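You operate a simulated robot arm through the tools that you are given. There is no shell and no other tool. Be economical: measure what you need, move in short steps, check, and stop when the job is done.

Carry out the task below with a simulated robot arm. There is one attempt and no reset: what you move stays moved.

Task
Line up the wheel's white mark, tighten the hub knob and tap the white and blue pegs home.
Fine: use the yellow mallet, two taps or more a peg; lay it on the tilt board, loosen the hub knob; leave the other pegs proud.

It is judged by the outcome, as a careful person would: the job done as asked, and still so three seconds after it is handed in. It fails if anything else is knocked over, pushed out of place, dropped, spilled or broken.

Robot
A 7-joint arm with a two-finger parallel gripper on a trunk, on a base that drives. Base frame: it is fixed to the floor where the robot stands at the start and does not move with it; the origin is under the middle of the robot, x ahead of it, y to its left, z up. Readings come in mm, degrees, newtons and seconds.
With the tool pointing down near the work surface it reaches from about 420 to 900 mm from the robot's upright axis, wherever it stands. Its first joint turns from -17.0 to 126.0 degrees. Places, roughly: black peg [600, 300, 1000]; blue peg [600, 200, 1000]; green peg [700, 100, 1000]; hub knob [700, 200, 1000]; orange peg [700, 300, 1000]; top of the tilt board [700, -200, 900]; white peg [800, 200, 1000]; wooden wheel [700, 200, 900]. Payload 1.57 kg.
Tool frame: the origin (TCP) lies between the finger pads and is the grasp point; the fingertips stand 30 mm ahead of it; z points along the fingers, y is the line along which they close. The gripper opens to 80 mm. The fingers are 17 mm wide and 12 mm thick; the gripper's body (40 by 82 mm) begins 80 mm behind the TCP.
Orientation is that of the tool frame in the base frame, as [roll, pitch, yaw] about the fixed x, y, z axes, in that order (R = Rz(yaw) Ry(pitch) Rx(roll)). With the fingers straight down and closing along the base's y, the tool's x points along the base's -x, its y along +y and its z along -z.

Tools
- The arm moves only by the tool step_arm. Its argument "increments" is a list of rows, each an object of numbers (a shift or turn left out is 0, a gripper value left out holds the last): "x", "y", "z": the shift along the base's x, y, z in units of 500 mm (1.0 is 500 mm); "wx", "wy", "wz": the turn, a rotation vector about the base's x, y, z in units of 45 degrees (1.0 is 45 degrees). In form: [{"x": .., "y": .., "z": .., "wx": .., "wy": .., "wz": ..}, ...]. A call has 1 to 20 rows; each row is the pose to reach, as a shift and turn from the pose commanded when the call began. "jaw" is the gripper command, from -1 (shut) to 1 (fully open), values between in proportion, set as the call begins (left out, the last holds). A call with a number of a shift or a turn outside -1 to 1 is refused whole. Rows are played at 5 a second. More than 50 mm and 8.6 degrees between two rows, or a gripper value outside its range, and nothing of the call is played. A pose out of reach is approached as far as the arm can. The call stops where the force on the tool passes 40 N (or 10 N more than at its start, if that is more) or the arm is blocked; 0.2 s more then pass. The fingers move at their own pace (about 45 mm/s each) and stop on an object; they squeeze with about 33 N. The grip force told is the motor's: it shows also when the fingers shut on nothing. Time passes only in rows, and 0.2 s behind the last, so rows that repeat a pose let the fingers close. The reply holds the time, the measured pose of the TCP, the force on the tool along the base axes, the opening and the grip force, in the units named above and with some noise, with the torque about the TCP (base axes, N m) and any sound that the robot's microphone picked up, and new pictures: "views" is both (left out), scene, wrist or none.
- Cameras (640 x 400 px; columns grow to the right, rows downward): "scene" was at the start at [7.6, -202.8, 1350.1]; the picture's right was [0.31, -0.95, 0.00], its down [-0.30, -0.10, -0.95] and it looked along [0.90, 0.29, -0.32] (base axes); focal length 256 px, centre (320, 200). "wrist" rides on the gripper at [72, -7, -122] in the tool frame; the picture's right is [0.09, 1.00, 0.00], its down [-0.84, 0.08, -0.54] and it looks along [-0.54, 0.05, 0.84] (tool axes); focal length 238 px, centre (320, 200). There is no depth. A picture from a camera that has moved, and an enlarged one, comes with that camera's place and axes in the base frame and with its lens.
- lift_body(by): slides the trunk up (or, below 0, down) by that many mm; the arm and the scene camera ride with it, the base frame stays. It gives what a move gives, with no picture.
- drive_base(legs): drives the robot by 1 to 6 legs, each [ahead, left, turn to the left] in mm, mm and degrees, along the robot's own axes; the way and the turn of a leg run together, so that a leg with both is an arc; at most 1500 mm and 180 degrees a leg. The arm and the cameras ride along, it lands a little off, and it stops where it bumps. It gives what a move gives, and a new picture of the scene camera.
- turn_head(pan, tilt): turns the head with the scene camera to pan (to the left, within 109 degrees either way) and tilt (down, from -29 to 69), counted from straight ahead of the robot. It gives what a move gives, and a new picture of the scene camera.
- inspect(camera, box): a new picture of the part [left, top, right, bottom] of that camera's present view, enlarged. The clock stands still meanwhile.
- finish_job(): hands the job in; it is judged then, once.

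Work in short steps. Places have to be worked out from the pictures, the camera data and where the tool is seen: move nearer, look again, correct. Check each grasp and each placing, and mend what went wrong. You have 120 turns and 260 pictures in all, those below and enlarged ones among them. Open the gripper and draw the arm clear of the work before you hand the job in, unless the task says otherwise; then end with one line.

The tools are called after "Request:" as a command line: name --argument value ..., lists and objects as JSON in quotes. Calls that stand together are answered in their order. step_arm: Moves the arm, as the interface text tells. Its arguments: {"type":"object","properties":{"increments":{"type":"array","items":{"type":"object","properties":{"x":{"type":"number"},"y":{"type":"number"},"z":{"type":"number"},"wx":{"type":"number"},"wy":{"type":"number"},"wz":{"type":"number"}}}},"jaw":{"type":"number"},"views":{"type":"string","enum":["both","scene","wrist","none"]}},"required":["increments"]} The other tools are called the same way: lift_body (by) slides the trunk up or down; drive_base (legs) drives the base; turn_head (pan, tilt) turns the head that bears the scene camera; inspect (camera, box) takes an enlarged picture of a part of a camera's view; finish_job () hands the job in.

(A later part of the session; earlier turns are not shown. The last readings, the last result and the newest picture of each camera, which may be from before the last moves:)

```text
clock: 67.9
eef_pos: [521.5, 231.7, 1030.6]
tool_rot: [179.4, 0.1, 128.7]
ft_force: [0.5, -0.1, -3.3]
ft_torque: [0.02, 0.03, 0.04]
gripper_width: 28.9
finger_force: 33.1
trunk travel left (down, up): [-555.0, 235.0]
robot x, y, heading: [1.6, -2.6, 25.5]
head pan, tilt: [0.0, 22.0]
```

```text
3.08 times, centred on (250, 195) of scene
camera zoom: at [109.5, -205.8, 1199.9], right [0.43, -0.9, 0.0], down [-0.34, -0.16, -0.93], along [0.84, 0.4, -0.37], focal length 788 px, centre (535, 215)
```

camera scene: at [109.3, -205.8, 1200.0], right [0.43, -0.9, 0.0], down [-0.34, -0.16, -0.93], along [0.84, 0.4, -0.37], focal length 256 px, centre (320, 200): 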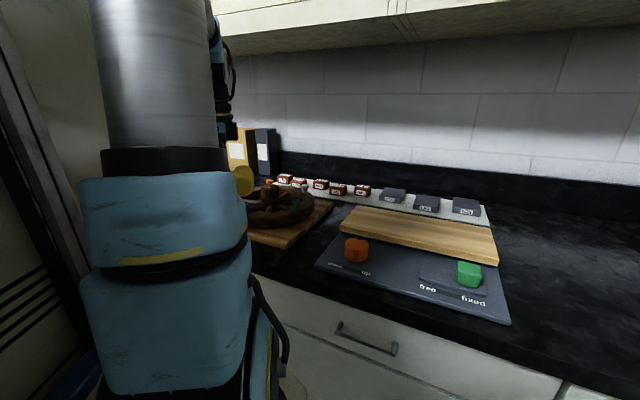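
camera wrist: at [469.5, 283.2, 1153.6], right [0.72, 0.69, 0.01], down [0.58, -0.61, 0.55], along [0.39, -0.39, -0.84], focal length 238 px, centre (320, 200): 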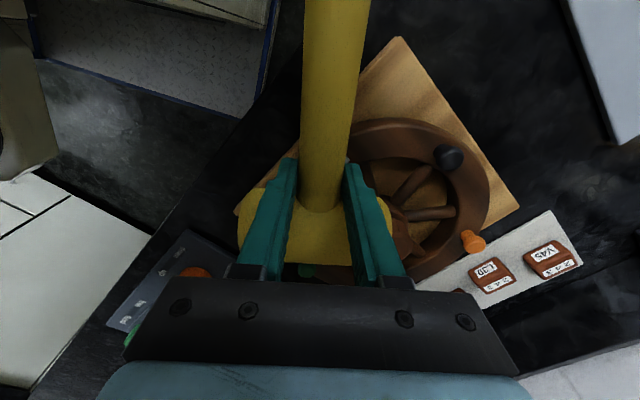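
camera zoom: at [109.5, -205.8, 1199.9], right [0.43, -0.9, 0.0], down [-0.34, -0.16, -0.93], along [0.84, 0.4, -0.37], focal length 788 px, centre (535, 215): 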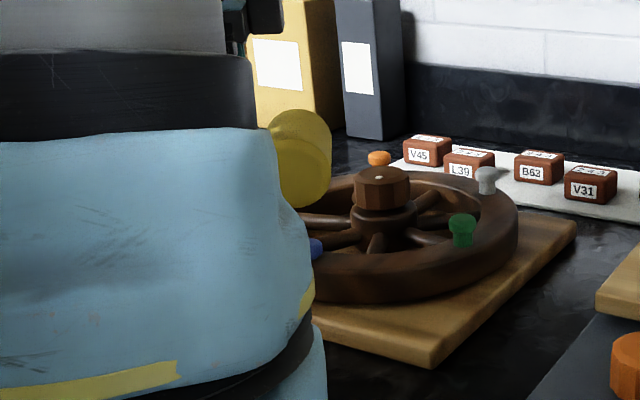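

The blue peg seems to have gone down about 10 mm. Second tap, a bit lower.

Request:
step_arm --increments '[{"z": -0.05}, {"z": -0.09}, {"z": -0.12}, {"z": -0.06}, {"z": 0.0}]' --views "none"

Request:
inspect --camera "scene" --box '[220, 160, 290, 230]'

```text
clock: 69.1
eef_pos: [520.3, 232.2, 1030.2]
tool_rot: [179.5, 0.2, 128.6]
ft_force: [0.3, -0.2, -3.1]
ft_torque: [0.0, 0.04, -0.01]
gripper_width: 29.0
finger_force: 33.1
trunk travel left (down, up): [-555.0, 235.0]
robot x, y, heading: [3.7, -1.0, 25.4]
head pan, tilt: [0.0, 22.0]
```

```text
5.71 times, centred on (255, 195) of scene
camera zoom: at [109.5, -205.8, 1199.8], right [0.43, -0.9, 0.0], down [-0.34, -0.16, -0.93], along [0.84, 0.4, -0.37], focal length 1464 px, centre (691, 229)
```

zoom: 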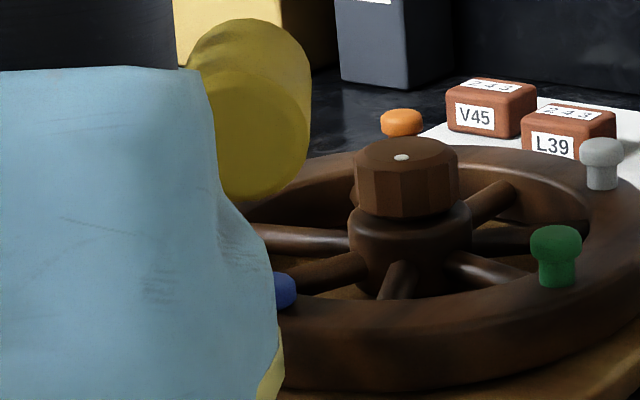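

The blue head now sits about at the rim. To be sure of real contact on the taps, I tap again with a short dwell at the bottom and read the force there.

Request:
step_arm --increments '[{"z": -0.05}, {"z": -0.085}, {"z": -0.11}, {"z": -0.11}]' --views "none"

Request:
inspect --camera "scene" --box '[220, 160, 290, 230]'

```text
clock: 70.1
eef_pos: [520.5, 233.3, 978.0]
tool_rot: [179.1, 0.2, 128.7]
ft_force: [-0.5, -0.2, 12.2]
ft_torque: [-0.27, -0.43, 0.01]
gripper_width: 28.9
finger_force: 33.0
trunk travel left (down, up): [-555.0, 235.0]
robot x, y, heading: [0.4, -7.4, 25.4]
head pan, tilt: [0.0, 22.0]
```

```text
5.71 times, centred on (255, 195) of scene
camera zoom: at [108.9, -206.0, 1200.3], right [0.43, -0.9, 0.0], down [-0.34, -0.16, -0.93], along [0.84, 0.4, -0.37], focal length 1464 px, centre (691, 229)
```

zoom: 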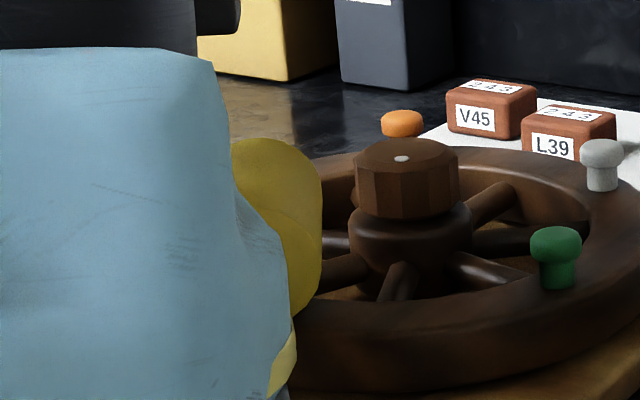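

Contact confirmed (~15 N). I lift and give one firmer tap, then withdraw to view the blue peg.

Request:
step_arm --increments '[{"z": 0.04}, {"z": 0.08}, {"z": 0.08}, {"z": 0.03}, {"z": -0.014}, {"z": -0.014}]' --views "none"

Request:
step_arm --increments '[{"z": 0.05}, {"z": 0.14}, {"z": 0.22, "x": -0.03, "y": 0.03}, {"z": 0.24, "x": -0.06, "y": 0.1}, {"z": 0.24, "x": -0.06, "y": 0.18}, {"z": 0.24, "x": -0.06, "y": 0.18}]' --views "wrist"

Request:
inspect --camera "scene" --box '[220, 160, 290, 230]'

```text
clock: 71.5
eef_pos: [519.8, 234.7, 971.2]
tool_rot: [179.1, 0.2, 128.8]
ft_force: [-6.6, 5.1, 24.2]
ft_torque: [-0.5, -0.49, 0.2]
gripper_width: 28.9
finger_force: 33.0
trunk travel left (down, up): [-555.0, 235.0]
robot x, y, heading: [-2.3, -1.3, 25.6]
head pan, tilt: [0.0, 22.0]
```

```text
clock: 72.9
eef_pos: [490.7, 324.0, 1089.5]
tool_rot: [179.4, 0.2, 128.8]
ft_force: [0.4, 0.3, -2.4]
ft_torque: [0.05, 0.0, 0.0]
gripper_width: 29.1
finger_force: 32.8
trunk travel left (down, up): [-555.0, 235.0]
robot x, y, heading: [-0.2, -6.1, 25.7]
head pan, tilt: [0.0, 22.0]
camera wrist: at [439.5, 374.4, 1212.0], right [0.72, 0.69, 0.01], down [0.58, -0.61, 0.55], along [0.39, -0.39, -0.84], focal length 238 px, centre (320, 200)
```

wrist: 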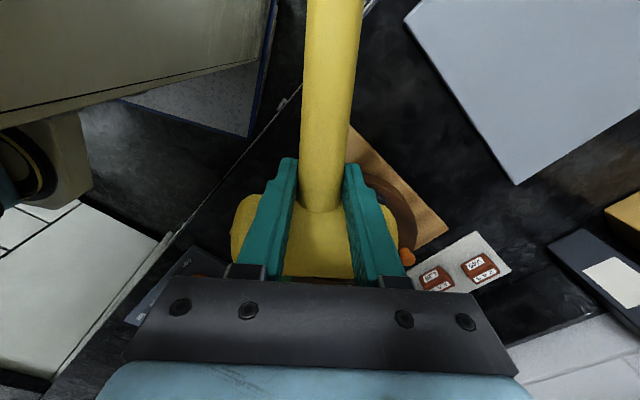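

```text
5.71 times, centred on (255, 195) of scene
camera zoom: at [109.3, -205.9, 1200.0], right [0.43, -0.9, 0.0], down [-0.34, -0.16, -0.93], along [0.84, 0.4, -0.37], focal length 1464 px, centre (691, 229)
```

zoom: 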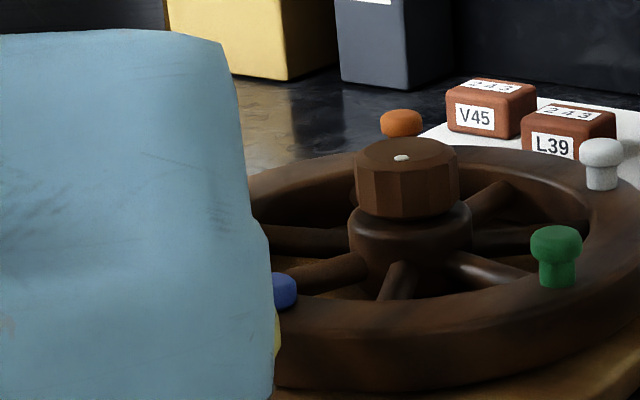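

Blue's head now sits on the rim like a seated peg (about 11 mm lower than before). Next is the white peg at about (730, 146): I'll turn the wrist so the handle points away from the knob and the other pegs.

Request:
step_arm --increments '[{"x": 0.065, "y": -0.037, "wz": -0.12}, {"x": 0.13, "y": -0.074, "wz": -0.24}, {"x": 0.196, "y": -0.11, "wz": -0.36}, {"x": 0.26, "y": -0.147, "wz": -0.48}, {"x": 0.326, "y": -0.184, "wz": -0.6}, {"x": 0.39, "y": -0.221, "wz": -0.72}, {"x": 0.457, "y": -0.258, "wz": -0.84}, {"x": 0.523, "y": -0.295, "wz": -0.96}, {"x": 0.523, "y": -0.295, "wz": -0.96}]' --views "none"

Request:
step_arm --increments '[{"wz": -0.14}, {"wz": -0.28, "z": -0.03}, {"wz": -0.42, "z": -0.06}, {"wz": -0.56, "z": -0.09}, {"wz": -0.7, "z": -0.11}, {"wz": -0.7, "z": -0.11}]'

Request:
inspect --camera "scene" --box '[230, 140, 320, 220]'

```text
clock: 74.9
eef_pos: [754.3, 175.5, 1089.8]
tool_rot: [179.5, 0.2, 85.4]
ft_force: [0.3, -0.2, -3.3]
ft_torque: [0.03, -0.04, -0.02]
gripper_width: 29.2
finger_force: 33.0
trunk travel left (down, up): [-555.0, 235.0]
robot x, y, heading: [-0.1, -0.7, 25.2]
head pan, tilt: [0.0, 22.0]
```

```text
clock: 76.3
eef_pos: [751.1, 174.4, 1034.5]
tool_rot: [179.3, 0.1, 53.8]
ft_force: [0.1, -0.3, -3.0]
ft_torque: [0.04, -0.01, 0.0]
gripper_width: 28.9
finger_force: 33.5
trunk travel left (down, up): [-555.0, 235.0]
robot x, y, heading: [-0.9, -1.8, 25.7]
head pan, tilt: [0.0, 22.0]
camera scene: at [109.4, -205.9, 1200.0], right [0.43, -0.9, 0.0], down [-0.34, -0.16, -0.93], along [0.84, 0.4, -0.37], focal length 256 px, centre (320, 200)
camera wrist: at [788.3, 237.0, 1155.9], right [0.86, -0.51, 0.01], down [-0.43, -0.72, 0.55], along [-0.27, -0.47, -0.84], focal length 238 px, centre (320, 200)
```

scene: 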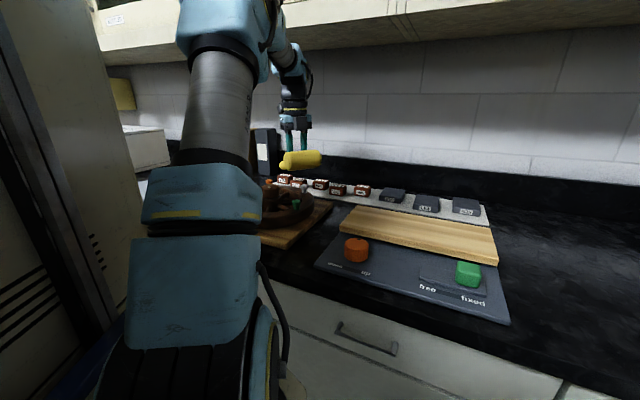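
wrist: 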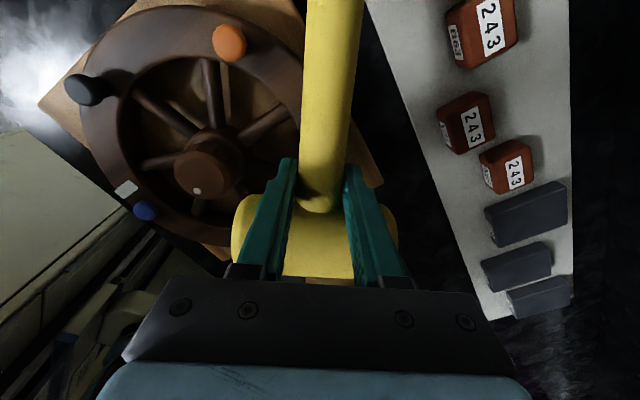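

```text
5.00 times, centred on (275, 180) of scene
camera zoom: at [109.4, -205.9, 1200.0], right [0.43, -0.9, 0.0], down [-0.34, -0.16, -0.93], along [0.84, 0.4, -0.37], focal length 1281 px, centre (545, 300)
```

zoom: 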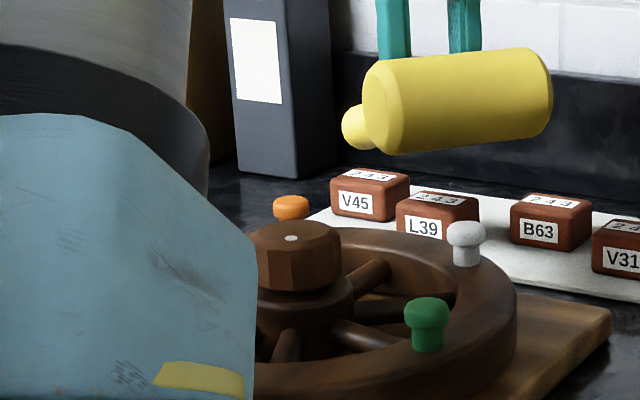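

The scene view shows the mallet pitched up in the grip by about 18° (head high, tail low) from the blue taps. I tilt the gripper by that angle about its closing axis so the mallet is level again.

Request:
step_arm --increments '[{"wx": 0.11, "wy": -0.08}, {"wx": 0.22, "wy": -0.16, "x": -0.003, "y": -0.003}, {"wx": 0.323, "wy": -0.236, "x": -0.003, "y": -0.003}, {"wx": 0.323, "wy": -0.236, "x": -0.003, "y": -0.003}]' --views "none"

Request:
inspect --camera "scene" --box '[230, 140, 320, 220]'

```text
clock: 77.3
eef_pos: [750.6, 173.7, 1035.2]
tool_rot: [179.3, -17.9, 54.0]
ft_force: [-0.7, 0.2, -2.4]
ft_torque: [0.01, -0.03, 0.01]
gripper_width: 29.1
finger_force: 33.4
trunk travel left (down, up): [-555.0, 235.0]
robot x, y, heading: [3.0, -0.3, 25.4]
head pan, tilt: [0.0, 22.0]
```

```text
5.00 times, centred on (275, 180) of scene
camera zoom: at [109.4, -205.8, 1200.0], right [0.43, -0.9, 0.0], down [-0.34, -0.16, -0.93], along [0.84, 0.4, -0.37], focal length 1281 px, centre (545, 300)
```

zoom: 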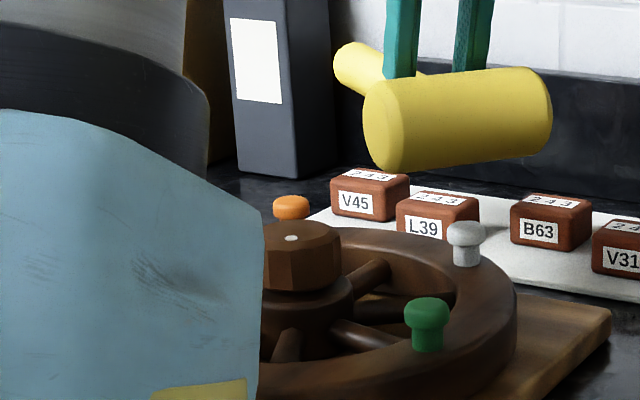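

Mallet is level and above the white peg. First tap, brisk and without dwell.

Request:
step_arm --increments '[{"z": -0.05}, {"z": -0.098}, {"z": -0.04}, {"z": 0.0}]' --views "none"

Request:
inspect --camera "scene" --box '[230, 140, 320, 220]'

```text
clock: 78.3
eef_pos: [750.9, 174.2, 1034.0]
tool_rot: [179.3, -17.8, 53.9]
ft_force: [0.4, -0.4, -3.1]
ft_torque: [0.02, 0.01, -0.01]
gripper_width: 29.0
finger_force: 33.5
trunk travel left (down, up): [-555.0, 235.0]
robot x, y, heading: [-2.2, -2.4, 25.7]
head pan, tilt: [0.0, 22.0]
```

```text
5.00 times, centred on (275, 180) of scene
camera zoom: at [109.5, -205.8, 1199.9], right [0.43, -0.9, 0.0], down [-0.34, -0.16, -0.93], along [0.84, 0.4, -0.37], focal length 1281 px, centre (545, 300)
```

zoom: 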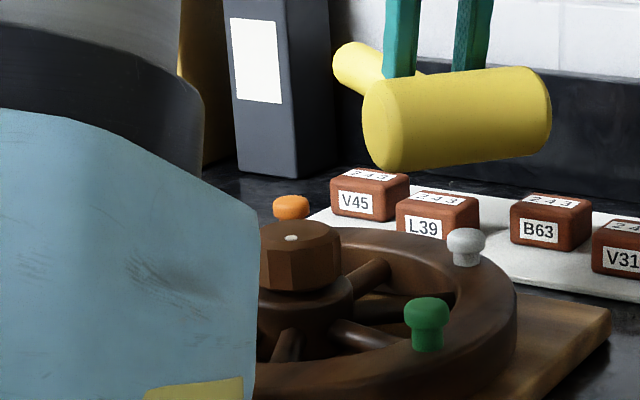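

White sank about 5 mm, and the mallet stayed level. Second tap, slightly lower.

Request:
step_arm --increments '[{"z": -0.06}, {"z": -0.112}, {"z": -0.05}, {"z": 0.0}]' --views "none"

Request:
inspect --camera "scene" --box '[230, 140, 320, 220]'

```text
clock: 79.3
eef_pos: [750.2, 173.9, 1034.8]
tool_rot: [179.3, -17.8, 54.0]
ft_force: [0.7, 0.8, -4.0]
ft_torque: [0.06, 0.0, 0.02]
gripper_width: 28.9
finger_force: 33.1
trunk travel left (down, up): [-555.0, 235.0]
robot x, y, heading: [0.4, 3.6, 25.6]
head pan, tilt: [0.0, 22.0]
```

```text
5.00 times, centred on (275, 180) of scene
camera zoom: at [109.6, -205.8, 1199.9], right [0.43, -0.9, 0.0], down [-0.34, -0.16, -0.93], along [0.84, 0.4, -0.37], focal length 1281 px, centre (545, 300)
```

zoom: 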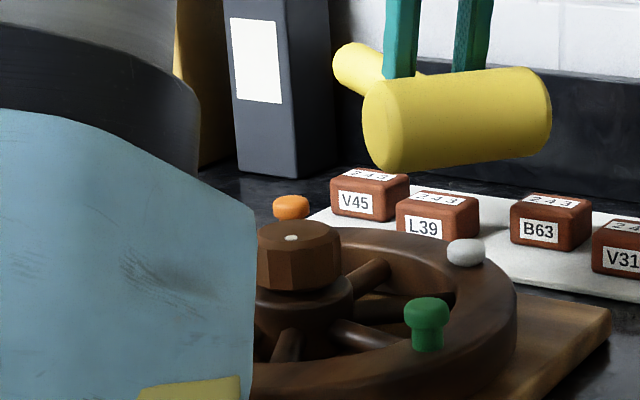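

White's head now sits on the rim. One more light tap to make sure it is fully seated.

Request:
step_arm --increments '[{"z": -0.07}, {"z": -0.118}, {"z": -0.06}, {"z": 0.0}]' --views "none"

Request:
inspect --camera "scene" --box '[255, 170, 295, 200]'

Request:
inspect --camera "wrist" --box '[80, 80, 320, 250]'

```text
clock: 80.3
eef_pos: [751.7, 173.9, 1033.6]
tool_rot: [179.3, -17.8, 54.0]
ft_force: [-0.3, -0.2, -3.8]
ft_torque: [0.03, -0.02, 0.02]
gripper_width: 29.2
finger_force: 33.0
trunk travel left (down, up): [-555.0, 235.0]
robot x, y, heading: [-3.5, -0.6, 25.4]
head pan, tilt: [0.0, 22.0]
```

```text
13.33 times, centred on (275, 185) of scene
camera zoom: at [109.6, -205.8, 1199.9], right [0.43, -0.9, 0.0], down [-0.34, -0.16, -0.93], along [0.84, 0.4, -0.37], focal length 3415 px, centre (920, 400)
```

zoom: 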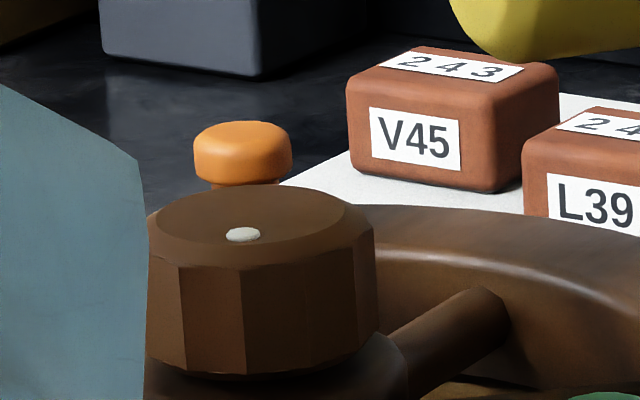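

```text
2.35 times, centred on (200, 165) of wrist
camera zoom: at [763.0, 203.0, 1172.2], right [0.85, -0.52, 0.04], down [-0.51, -0.82, 0.26], along [-0.1, -0.24, -0.96], focal length 561 px, centre (602, 282)
```

zoom: 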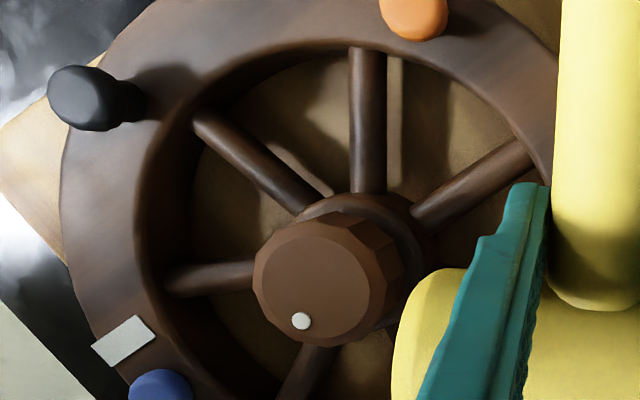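

I zoom in on the white and green pegs for comparison.

Request:
inspect --camera "scene" --box '[285, 178, 325, 208]'

Request:
inspect --camera "scene" --box '[235, 185, 265, 215]'

```text
13.33 times, centred on (305, 193) of scene
camera zoom: at [109.6, -205.8, 1199.9], right [0.43, -0.9, 0.0], down [-0.34, -0.16, -0.93], along [0.84, 0.4, -0.37], focal length 3415 px, centre (520, 293)
```

zoom: 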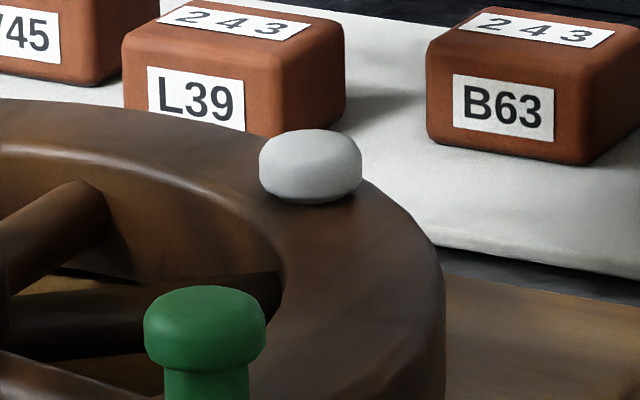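

```text
13.33 times, centred on (250, 200) of scene
camera zoom: at [109.6, -205.8, 1199.9], right [0.43, -0.9, 0.0], down [-0.34, -0.16, -0.93], along [0.84, 0.4, -0.37], focal length 3415 px, centre (1253, 200)
```

zoom: 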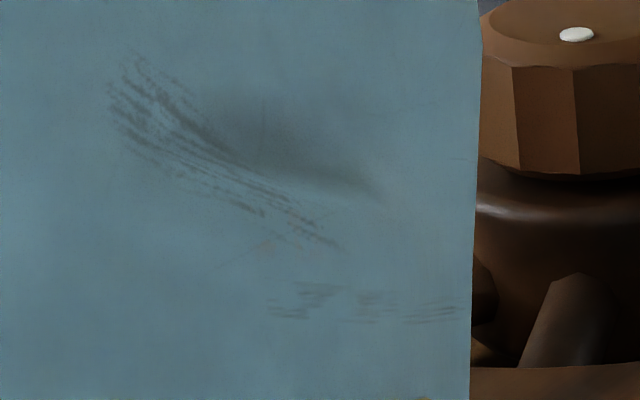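

White is fully seated. I check blue in the wrist view from here.

Request:
inspect --camera "wrist" --box '[90, 190, 190, 270]'

Request:
inspect --camera "wrist" --box '[80, 80, 160, 150]'

```text
5.00 times, centred on (140, 230) of wrist
camera zoom: at [763.0, 203.0, 1172.2], right [0.85, -0.52, 0.04], down [-0.51, -0.82, 0.26], along [-0.1, -0.24, -0.96], focal length 1192 px, centre (1220, 50)
```

zoom: 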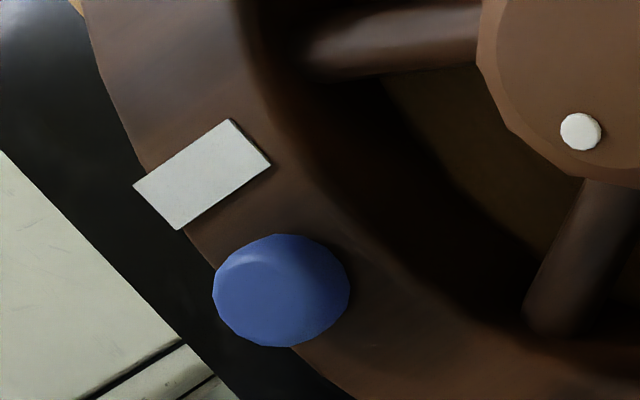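

```text
5.71 times, centred on (120, 115) of wrist
camera zoom: at [763.0, 203.0, 1172.2], right [0.85, -0.52, 0.04], down [-0.51, -0.82, 0.26], along [-0.1, -0.24, -0.96], focal length 1362 px, centre (1463, 686)
```

zoom: 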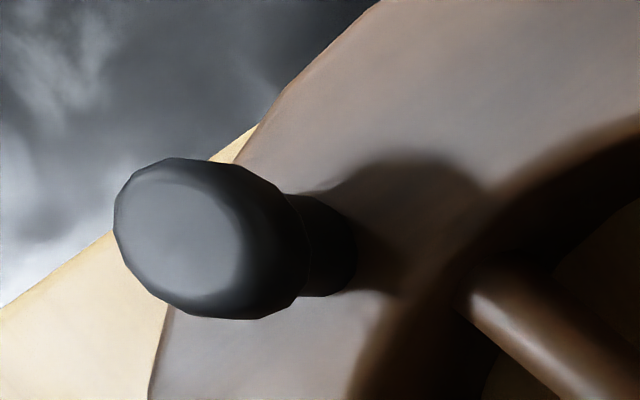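

Blue is seated too (no shaft visible, unlike black). Now I lift, unwind the wrist, retreat and turn to the tilt board to lay the mallet back.

Request:
step_arm --increments '[{"z": 0.08}, {"z": 0.15}, {"z": 0.15, "x": -0.06, "y": 0.01, "wz": 0.12}, {"z": 0.15, "x": -0.12, "y": 0.02, "wz": 0.24}, {"z": 0.15, "x": -0.18, "y": 0.03, "wz": 0.36}, {"z": 0.15, "x": -0.24, "y": 0.04, "wz": 0.48}, {"z": 0.15, "x": -0.3, "y": 0.05, "wz": 0.6}, {"z": 0.15, "x": -0.378, "y": 0.056, "wz": 0.72}, {"z": 0.15, "x": -0.378, "y": 0.056, "wz": 0.84}, {"z": 0.15, "x": -0.378, "y": 0.056, "wz": 0.96}, {"z": 0.15, "x": -0.378, "y": 0.056, "wz": 0.96}]' --views "none"

Request:
step_arm --increments '[{"wz": 0.14}, {"wz": 0.28}, {"wz": 0.42}, {"wz": 0.56}, {"wz": 0.7}, {"wz": 0.7}]' --views "wrist"

Request:
drive_base --legs '[[0, 0, -36]]'

```text
clock: 82.7
eef_pos: [561.3, 201.2, 1110.2]
tool_rot: [179.4, -17.8, 97.3]
ft_force: [-0.3, 0.5, -3.4]
ft_torque: [0.03, -0.01, 0.0]
gripper_width: 28.8
finger_force: 33.5
trunk travel left (down, up): [-555.0, 235.0]
robot x, y, heading: [2.0, -2.2, 25.6]
head pan, tilt: [0.0, 22.0]
```

```text
clock: 84.1
eef_pos: [560.0, 201.7, 1109.4]
tool_rot: [179.3, -17.8, 128.8]
ft_force: [-0.4, -0.1, -2.7]
ft_torque: [0.04, 0.02, 0.0]
gripper_width: 28.9
finger_force: 32.9
trunk travel left (down, up): [-555.0, 235.0]
robot x, y, heading: [1.4, -1.0, 25.7]
head pan, tilt: [0.0, 22.0]
camera wrist: at [535.9, 219.7, 1247.7], right [0.72, 0.69, 0.04], down [0.66, -0.71, 0.26], along [0.21, -0.16, -0.96], focal length 238 px, centre (320, 200)
```

wrist: 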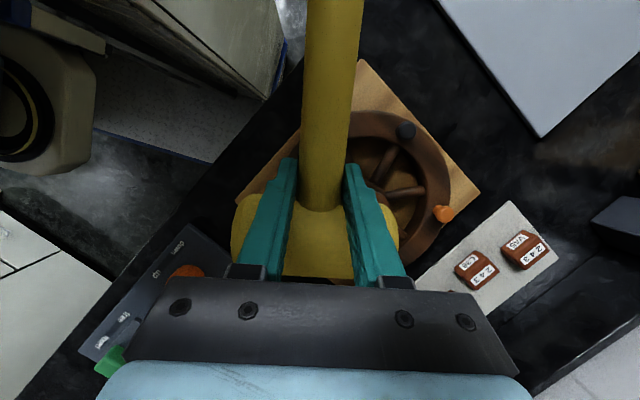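

```text
clock: 86.2
eef_pos: [574.5, -167.9, 1109.5]
tool_rot: [179.3, -17.9, 92.7]
ft_force: [0.6, 0.8, -4.3]
ft_torque: [0.04, 0.03, 0.02]
gripper_width: 29.0
finger_force: 32.6
trunk travel left (down, up): [-555.0, 235.0]
robot x, y, heading: [-2.6, 1.3, -10.7]
head pan, tilt: [0.0, 22.0]
camera scene: at [-30.6, -232.4, 1200.0], right [-0.18, -0.98, 0.0], down [-0.37, 0.07, -0.93], along [0.91, -0.17, -0.37], focal length 256 px, centre (320, 200)
```

scene: 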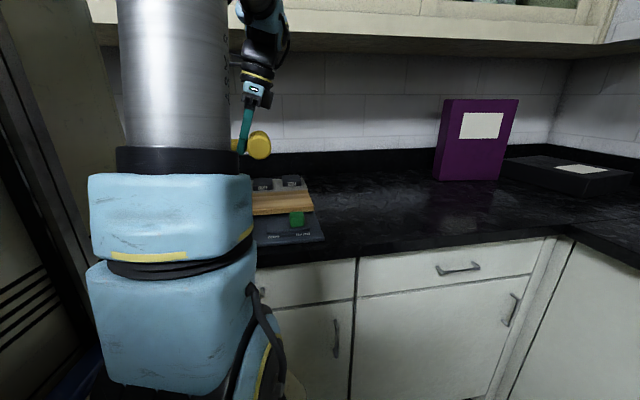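

The board spans y from about -308 to -19, so I'll lay the mallet with its head near y≈-252, well inside. I move above.

Request:
step_arm --increments '[{"x": 0.055, "y": -0.024, "z": -0.02}, {"x": 0.11, "y": -0.047, "z": -0.06}, {"x": 0.165, "y": -0.07, "z": -0.12}, {"x": 0.221, "y": -0.094, "z": -0.18}, {"x": 0.221, "y": -0.094, "z": -0.24}, {"x": 0.221, "y": -0.094, "z": -0.24}]' --views "wrist"

Request:
inspect --camera "scene" --box '[210, 120, 330, 240]'

```text
clock: 87.6
eef_pos: [684.5, -213.2, 988.4]
tool_rot: [179.3, -17.8, 92.8]
ft_force: [0.3, -0.4, -3.2]
ft_torque: [0.02, -0.03, -0.01]
gripper_width: 28.8
finger_force: 32.9
trunk travel left (down, up): [-555.0, 235.0]
robot x, y, heading: [3.5, -1.7, -10.3]
head pan, tilt: [0.0, 22.0]
camera wrist: at [675.0, -184.2, 1127.6], right [0.99, 0.13, 0.04], down [0.12, -0.96, 0.26], along [0.07, -0.25, -0.96], focal length 238 px, centre (320, 200)
```

wrist: 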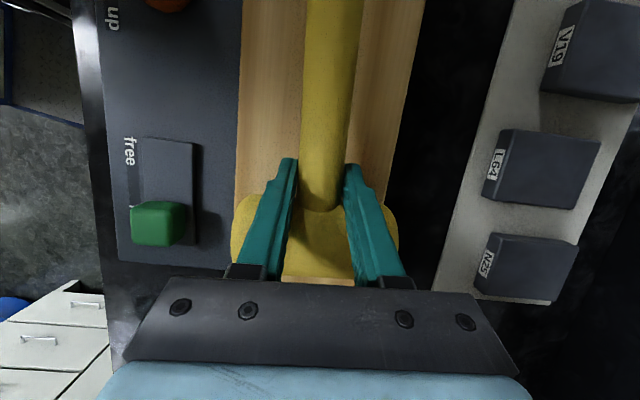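

```text
3.33 times, centred on (270, 180) of scene
camera zoom: at [-30.6, -232.4, 1200.0], right [-0.18, -0.98, 0.0], down [-0.37, 0.07, -0.93], along [0.91, -0.17, -0.37], focal length 854 px, centre (487, 267)
```

zoom: 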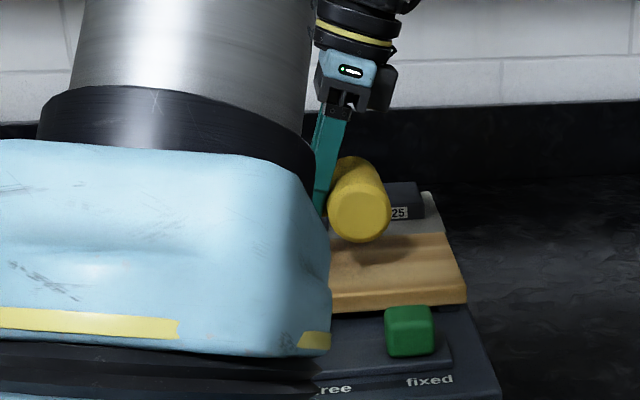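

I lower it gently, with the tail tipped down a few degrees as it lay originally.

Request:
step_arm --increments '[{"z": -0.02, "wx": -0.04}, {"z": -0.04, "wx": -0.09}, {"z": -0.052, "wx": -0.09}, {"z": -0.058, "wx": -0.09}, {"z": -0.058, "wx": -0.09}]' --views "none"

Request:
inspect --camera "scene" --box '[250, 150, 330, 230]'

```text
clock: 88.8
eef_pos: [685.1, -214.2, 961.0]
tool_rot: [179.5, -13.8, 92.7]
ft_force: [0.7, 0.5, -3.7]
ft_torque: [0.05, 0.0, -0.01]
gripper_width: 29.0
finger_force: 33.5
trunk travel left (down, up): [-555.0, 235.0]
robot x, y, heading: [2.0, -1.7, -10.8]
head pan, tilt: [0.0, 22.0]
```

```text
5.00 times, centred on (290, 190) of scene
camera zoom: at [-30.5, -232.4, 1200.0], right [-0.18, -0.98, 0.0], down [-0.37, 0.07, -0.93], along [0.91, -0.17, -0.37], focal length 1281 px, centre (470, 250)
```

zoom: 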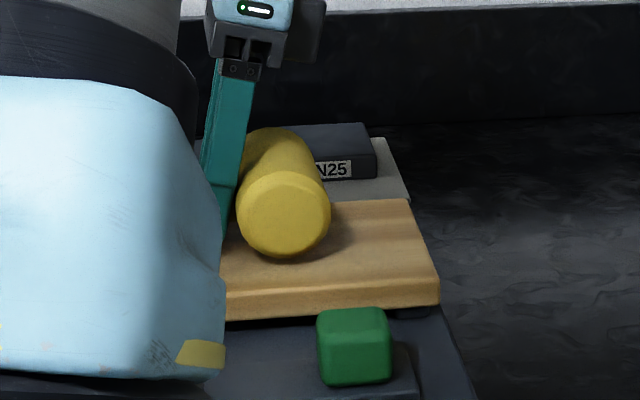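

Almost on the board; I lower in 2 mm steps until contact shows.

Request:
step_arm --increments '[{"z": -0.004}, {"z": -0.006}, {"z": -0.006}]' --views "none"

Request:
step_arm --increments '[{"z": -0.004}, {"z": -0.006}, {"z": -0.006}]' --views "none"

```text
clock: 89.6
eef_pos: [684.5, -214.4, 957.1]
tool_rot: [179.6, -13.8, 92.7]
ft_force: [-0.9, 0.7, -3.0]
ft_torque: [0.05, -0.03, 0.03]
gripper_width: 28.9
finger_force: 33.1
trunk travel left (down, up): [-555.0, 235.0]
robot x, y, heading: [0.5, -4.6, -10.5]
head pan, tilt: [0.0, 22.0]
```

```text
clock: 90.4
eef_pos: [685.9, -214.6, 953.9]
tool_rot: [179.5, -13.8, 92.5]
ft_force: [-0.6, -2.7, 3.3]
ft_torque: [0.5, 0.21, 0.21]
gripper_width: 29.0
finger_force: 33.3
trunk travel left (down, up): [-555.0, 235.0]
robot x, y, heading: [2.7, -3.4, -10.4]
head pan, tilt: [0.0, 22.0]
```

The tail touches first; I level it slightly while lowering 2 mm more, then release.

Request:
step_arm --increments '[{"z": -0.002, "wx": 0.03}, {"z": -0.004, "wx": 0.03}, {"z": -0.004, "wx": 0.03}]' --views "none"

Request:
inspect --camera "scene" --box '[250, 150, 330, 230]'

```text
clock: 91.2
eef_pos: [684.4, -214.8, 953.8]
tool_rot: [179.2, -15.1, 92.6]
ft_force: [0.2, -6.3, 23.7]
ft_torque: [-0.97, -0.24, 0.36]
gripper_width: 29.0
finger_force: 32.7
trunk travel left (down, up): [-555.0, 235.0]
robot x, y, heading: [-2.3, -4.9, -10.6]
head pan, tilt: [0.0, 22.0]
```

```text
5.00 times, centred on (290, 190) of scene
camera zoom: at [-31.4, -232.4, 1200.2], right [-0.18, -0.98, 0.0], down [-0.37, 0.07, -0.93], along [0.91, -0.17, -0.37], focal length 1281 px, centre (470, 250)
```

zoom: 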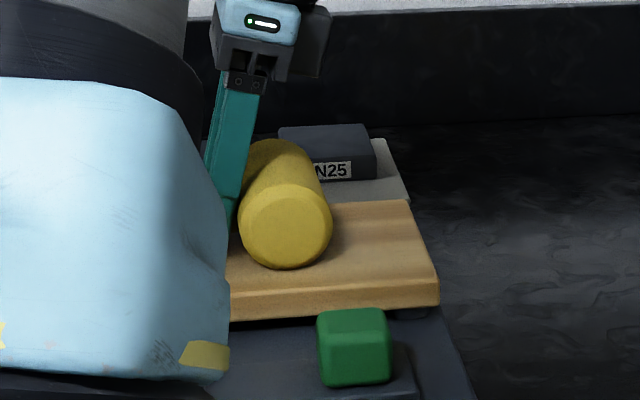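

Both head and tail rest on the board. I release and rise straight up.

Request:
step_arm --increments '[{"z": 0.002}, {"z": 0.002}, {"z": 0.002}, {"z": 0.002}, {"z": 0.002}, {"z": 0.002}]' --jaw 0.5 --views "none"

Request:
step_arm --increments '[{"z": 0.03, "y": -0.006}, {"z": 0.08, "y": -0.016}, {"z": 0.16, "y": -0.02}, {"z": 0.25, "y": -0.02}, {"z": 0.3, "wx": -0.15}, {"z": 0.32, "wx": -0.33}, {"z": 0.32, "wx": -0.33}]' --jaw 0.5 --views "wrist"

Request:
inspect --camera "scene" --box '[220, 130, 340, 250]'

```text
clock: 92.6
eef_pos: [683.7, -215.5, 953.7]
tool_rot: [179.4, -15.1, 92.6]
ft_force: [-0.3, 0.1, -0.9]
ft_torque: [0.02, -0.06, -0.03]
gripper_width: 60.2
finger_force: 0.0
trunk travel left (down, up): [-555.0, 235.0]
robot x, y, heading: [-0.7, 1.2, -10.5]
head pan, tilt: [0.0, 22.0]
```

```text
clock: 94.2
eef_pos: [685.3, -214.8, 1115.5]
tool_rot: [-179.9, -0.2, 92.7]
ft_force: [-0.7, 0.1, -0.2]
ft_torque: [-0.01, -0.01, -0.01]
gripper_width: 59.9
finger_force: 0.0
trunk travel left (down, up): [-555.0, 235.0]
robot x, y, heading: [-1.2, -0.4, -10.5]
head pan, tilt: [0.0, 22.0]
camera wrist: at [675.6, -144.6, 1236.3], right [0.99, 0.14, 0.0], down [0.12, -0.83, 0.54], along [0.07, -0.53, -0.84], focal length 238 px, centre (320, 200)
```

wrist: 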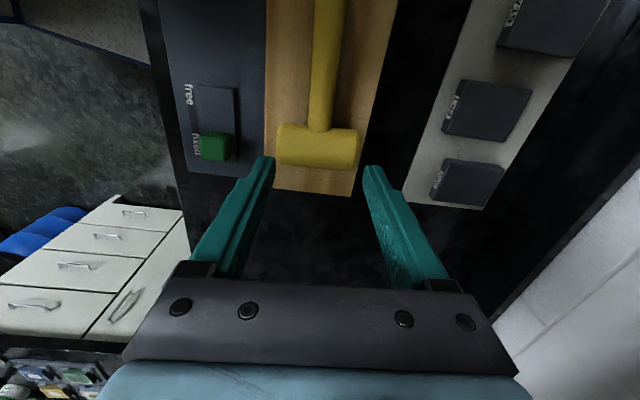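

```text
3.33 times, centred on (280, 190) of scene
camera zoom: at [-30.6, -232.4, 1200.0], right [-0.18, -0.98, 0.0], down [-0.37, 0.07, -0.93], along [0.91, -0.17, -0.37], focal length 854 px, centre (453, 233)
```

zoom: 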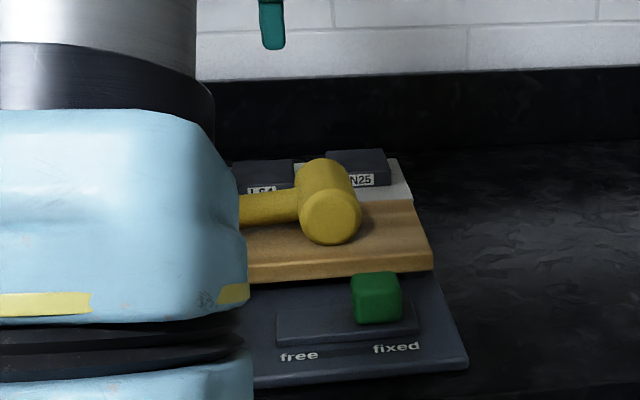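

The mallet lies safely on the board. I turn back to the wheel to loosen the knob.

Request:
step_arm --increments '[{"x": -0.08, "y": 0.05}, {"x": -0.16, "y": 0.1}, {"x": -0.2, "y": 0.1}, {"x": -0.2, "y": 0.1}]' --jaw 1 --views "none"

Request:
drive_base --legs '[[0, 0, 36]]'

Request:
step_arm --increments '[{"z": 0}]' --views "wrist"

```text
clock: 95.2
eef_pos: [585.0, -163.8, 1113.2]
tool_rot: [-179.9, -0.2, 92.5]
ft_force: [0.8, 0.6, -1.2]
ft_torque: [0.01, 0.03, 0.02]
gripper_width: 79.9
finger_force: 0.0
trunk travel left (down, up): [-555.0, 235.0]
robot x, y, heading: [1.4, -5.9, -10.7]
head pan, tilt: [0.0, 22.0]
```

```text
clock: 97.3
eef_pos: [567.1, 210.6, 1113.4]
tool_rot: [-179.8, -0.3, 128.5]
ft_force: [0.3, 0.2, -0.7]
ft_torque: [0.02, 0.04, 0.01]
gripper_width: 80.1
finger_force: 0.1
trunk travel left (down, up): [-555.0, 235.0]
robot x, y, heading: [-0.5, -3.1, 25.5]
head pan, tilt: [0.0, 22.0]
camera scene: at [109.2, -205.9, 1200.0], right [0.43, -0.9, 0.0], down [-0.34, -0.16, -0.93], along [0.84, 0.4, -0.37], focal length 256 px, centre (320, 200)
```

scene: 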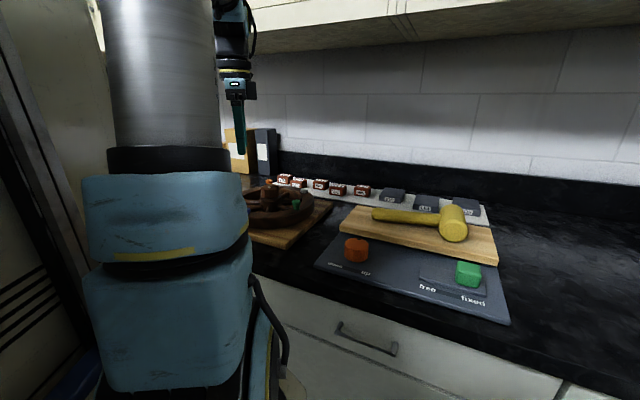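

```text
clock: 97.7
eef_pos: [567.8, 209.8, 1113.5]
tool_rot: [180.0, -0.3, 128.6]
ft_force: [-0.7, -0.1, -0.2]
ft_torque: [0.0, -0.01, 0.02]
gripper_width: 80.2
finger_force: 0.1
trunk travel left (down, up): [-555.0, 235.0]
robot x, y, heading: [1.4, -5.0, 25.5]
head pan, tilt: [0.0, 22.0]
camera wrist: at [518.7, 261.3, 1235.8], right [0.72, 0.69, 0.0], down [0.59, -0.61, 0.54], along [0.37, -0.39, -0.84], focal length 238 px, centre (320, 200)
```

wrist: 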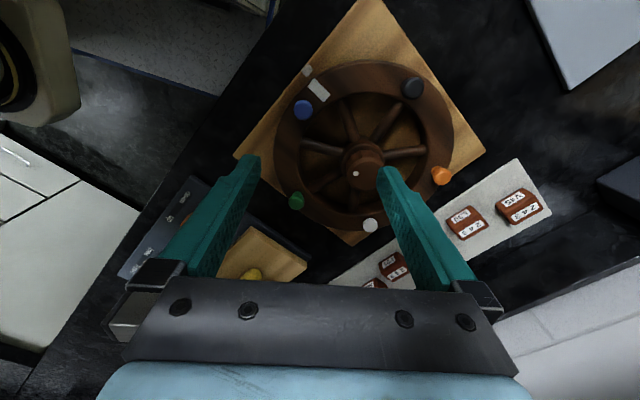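

I move above the knob, turning the wrist clockwise beforehand.

Request:
step_arm --increments '[{"x": 0.03, "wz": -0.13}, {"x": 0.06, "wz": -0.26, "z": -0.03}, {"x": 0.09, "wz": -0.39, "z": -0.06}, {"x": 0.12, "wz": -0.52, "z": -0.09}, {"x": 0.15, "wz": -0.65, "z": -0.12}, {"x": 0.164, "y": -0.006, "wz": -0.78, "z": -0.15}, {"x": 0.164, "y": -0.006, "wz": -0.91, "z": -0.18}, {"x": 0.164, "y": -0.006, "wz": -0.98, "z": -0.2}]' --jaw 1 --views "none"

Request:
step_arm --increments '[{"wz": -0.14}, {"wz": -0.28}, {"wz": -0.32}, {"wz": -0.32}]' --views "wrist"

```text
clock: 99.5
eef_pos: [649.9, 208.0, 1013.3]
tool_rot: [-179.9, -0.3, 84.5]
ft_force: [-0.6, 0.8, 0.0]
ft_torque: [0.01, 0.02, -0.03]
gripper_width: 80.1
finger_force: 0.0
trunk travel left (down, up): [-555.0, 235.0]
robot x, y, heading: [-1.5, -1.2, 25.4]
head pan, tilt: [0.0, 22.0]
```

```text
clock: 100.5
eef_pos: [650.2, 207.6, 1013.6]
tool_rot: [-179.9, -0.3, 70.0]
ft_force: [0.7, -0.5, 0.3]
ft_torque: [0.02, -0.03, 0.0]
gripper_width: 80.2
finger_force: 0.1
trunk travel left (down, up): [-555.0, 235.0]
robot x, y, heading: [-2.8, -3.4, 25.4]
head pan, tilt: [0.0, 22.0]
camera wrist: at [668.4, 275.7, 1135.6], right [0.97, -0.25, 0.0], down [-0.21, -0.82, 0.54], along [-0.14, -0.52, -0.84], focal length 238 px, centre (320, 200)
```

wrist: 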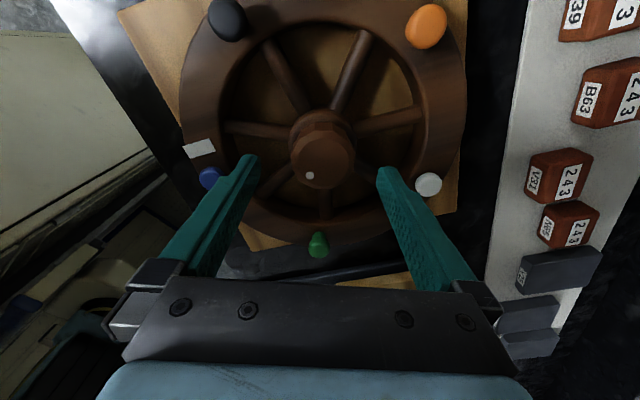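

Knob centred. I descend and grip.

Request:
step_arm --increments '[{"x": 0.005, "y": 0.001, "z": -0.03}, {"x": 0.005, "y": 0.001, "z": -0.055}, {"x": 0.005, "y": 0.001, "z": -0.073}, {"x": 0.005, "y": 0.001, "z": -0.073}]' --jaw 1 --views "none"

Request:
step_arm --increments '[{"z": 0}, {"z": 0}, {"z": 0}, {"z": 0}]' --jaw -1 --views "none"

Request:
step_arm --increments '[{"wz": 0.13}, {"wz": 0.26}, {"wz": 0.39}, {"wz": 0.52}, {"wz": 0.65}, {"wz": 0.65}]' --views "wrist"

```text
clock: 101.5
eef_pos: [651.9, 208.8, 976.8]
tool_rot: [-179.8, -0.3, 70.1]
ft_force: [0.1, 0.5, 1.2]
ft_torque: [0.01, 0.01, 0.01]
gripper_width: 80.1
finger_force: 0.1
trunk travel left (down, up): [-555.0, 235.0]
robot x, y, heading: [1.6, -2.6, 25.7]
head pan, tilt: [0.0, 22.0]
```

```text
clock: 102.5
eef_pos: [652.4, 208.1, 976.8]
tool_rot: [-180.0, -0.4, 70.1]
ft_force: [-1.5, 1.0, -0.5]
ft_torque: [-0.11, -0.27, 0.0]
gripper_width: 47.1
finger_force: 32.3
trunk travel left (down, up): [-555.0, 235.0]
robot x, y, heading: [0.9, -0.2, 25.5]
head pan, tilt: [0.0, 22.0]
```

```text
clock: 103.9
eef_pos: [651.7, 208.1, 976.4]
tool_rot: [-179.7, -0.2, 99.4]
ft_force: [-13.0, 1.2, -5.2]
ft_torque: [-0.12, -0.67, 0.03]
gripper_width: 46.8
finger_force: 45.1
trunk travel left (down, up): [-555.0, 235.0]
robot x, y, heading: [0.4, -2.3, 25.4]
head pan, tilt: [0.0, 22.0]
camera wrist: at [634.1, 276.7, 1099.0], right [0.97, 0.25, 0.0], down [0.22, -0.82, 0.54], along [0.13, -0.52, -0.84], focal length 238 px, centre (320, 200)
```

wrist: 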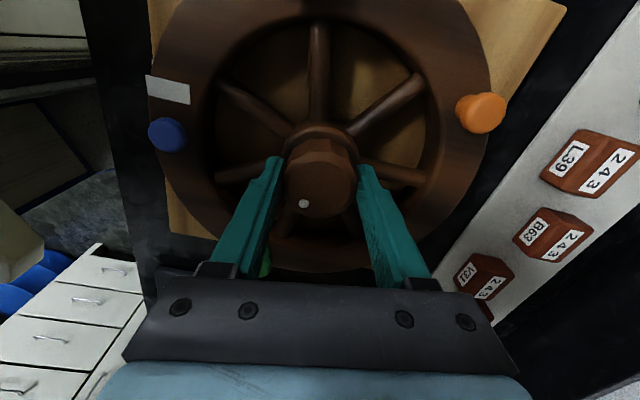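

The knob turns counter-clockwise without the wheel moving. I continue loosening.

Request:
step_arm --increments '[{"wz": 0.13, "x": -0.001}, {"wz": 0.26, "x": -0.002}, {"wz": 0.39, "x": -0.003}, {"wz": 0.52, "x": -0.004, "y": -0.001}, {"wz": 0.65, "x": -0.005, "y": -0.002}, {"wz": 0.78, "x": -0.006, "y": -0.003}, {"wz": 0.91, "x": -0.006, "y": -0.004}, {"wz": 0.91, "x": -0.006, "y": -0.004}]' --views "none"

Request:
step_arm --increments '[{"wz": 0.13, "x": -0.001}, {"wz": 0.26, "x": -0.001}, {"wz": 0.39, "x": -0.001, "y": -0.001}, {"wz": 0.52, "x": -0.001, "y": -0.002}, {"wz": 0.65, "x": -0.001, "y": -0.003}, {"wz": 0.78, "x": -0.001, "y": -0.004}, {"wz": 0.91, "x": -0.001, "y": -0.004}, {"wz": 0.91, "x": -0.001, "y": -0.004}]' --views "wrist"

```text
clock: 105.7
eef_pos: [650.1, 207.7, 975.1]
tool_rot: [179.9, -0.4, 140.5]
ft_force: [1.0, 15.8, -10.1]
ft_torque: [0.54, -0.15, 0.02]
gripper_width: 46.9
finger_force: 45.3
trunk travel left (down, up): [-555.0, 235.0]
robot x, y, heading: [-4.3, -1.4, 25.6]
head pan, tilt: [0.0, 22.0]
```

```text
clock: 107.5
eef_pos: [650.0, 206.1, 976.5]
tool_rot: [-180.0, -0.2, -178.6]
ft_force: [12.0, 31.2, -4.7]
ft_torque: [0.79, 0.23, 0.08]
gripper_width: 47.0
finger_force: 45.1
trunk travel left (down, up): [-555.0, 235.0]
robot x, y, heading: [1.0, -3.0, 25.5]
head pan, tilt: [0.0, 22.0]
camera wrist: at [578.6, 197.0, 1098.9], right [-0.12, 0.99, 0.0], down [0.84, 0.1, 0.54], along [0.54, 0.06, -0.84], focal length 238 px, centre (320, 200)
```

wrist: 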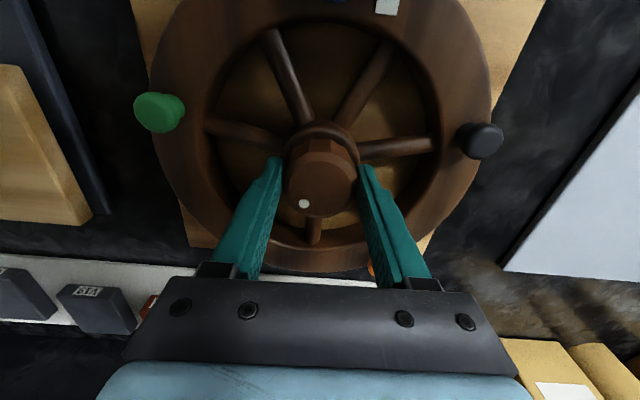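

Loosened by about 111° so far. I ease the side load and turn another ~35° (close to its original loose setting).

Request:
step_arm --increments '[{"y": 0.004}, {"wz": 0.13, "y": 0.005}, {"wz": 0.26, "y": 0.004}, {"wz": 0.39, "y": 0.003}, {"wz": 0.52, "y": 0.002}, {"wz": 0.65, "y": 0.002}, {"wz": 0.78, "y": 0.002}, {"wz": 0.78, "y": 0.002}]' --views "none"

Request:
step_arm --increments '[{"z": 0}, {"z": 0}, {"z": 0}, {"z": 0.04}, {"z": 0.1}, {"z": 0.18}, {"z": 0.26}, {"z": 0.26, "x": -0.06, "wz": -0.14}, {"z": 0.26, "x": -0.12, "wz": -0.28}, {"z": 0.26, "x": -0.18, "wz": -0.42}, {"z": 0.26, "x": -0.24, "wz": -0.56}, {"z": 0.26, "x": -0.26, "wz": -0.7}, {"z": 0.26, "x": -0.26, "wz": -0.7}]' --jaw 1 --views "wrist"

Request:
inspect --camera "wrist" --box '[220, 100, 460, 250]'

```text
clock: 109.3
eef_pos: [650.5, 205.1, 976.9]
tool_rot: [-179.7, -0.3, -143.7]
ft_force: [14.0, 12.5, 3.0]
ft_torque: [0.28, -0.19, 0.03]
gripper_width: 47.0
finger_force: 44.7
trunk travel left (down, up): [-555.0, 235.0]
robot x, y, heading: [1.0, -1.9, 25.5]
head pan, tilt: [0.0, 22.0]
```

```text
clock: 112.1
eef_pos: [520.6, 204.1, 1106.3]
tool_rot: [-179.9, -0.4, -175.3]
ft_force: [-0.1, -0.1, 1.4]
ft_torque: [-0.01, -0.02, -0.04]
gripper_width: 79.7
finger_force: 0.1
trunk travel left (down, up): [-555.0, 235.0]
robot x, y, heading: [0.2, -2.7, 25.5]
head pan, tilt: [0.0, 22.0]
camera wrist: at [448.4, 191.6, 1228.8], right [-0.17, 0.98, 0.0], down [0.83, 0.15, 0.54], along [0.53, 0.09, -0.84], focal length 238 px, centre (320, 200)
```

wrist: 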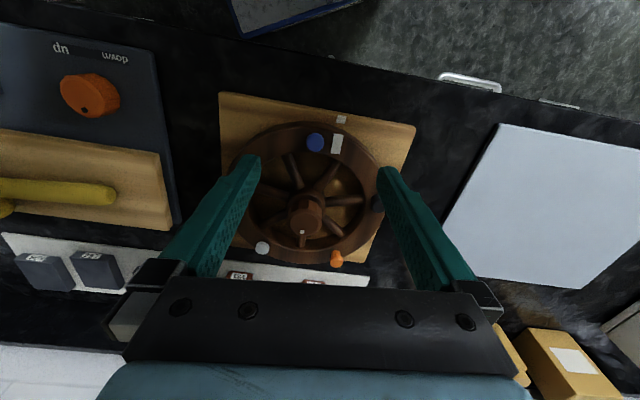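

```text
2.67 times, centred on (340, 175) of wrist
camera zoom: at [448.4, 191.6, 1228.8], right [-0.17, 0.98, 0.0], down [0.83, 0.15, 0.54], along [0.53, 0.09, -0.84], focal length 636 px, centre (267, 267)
```

zoom: 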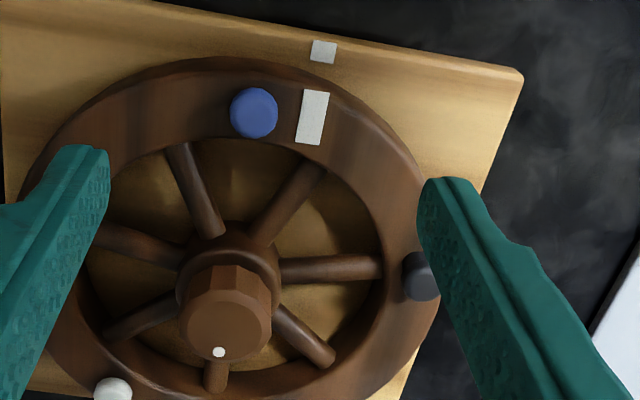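

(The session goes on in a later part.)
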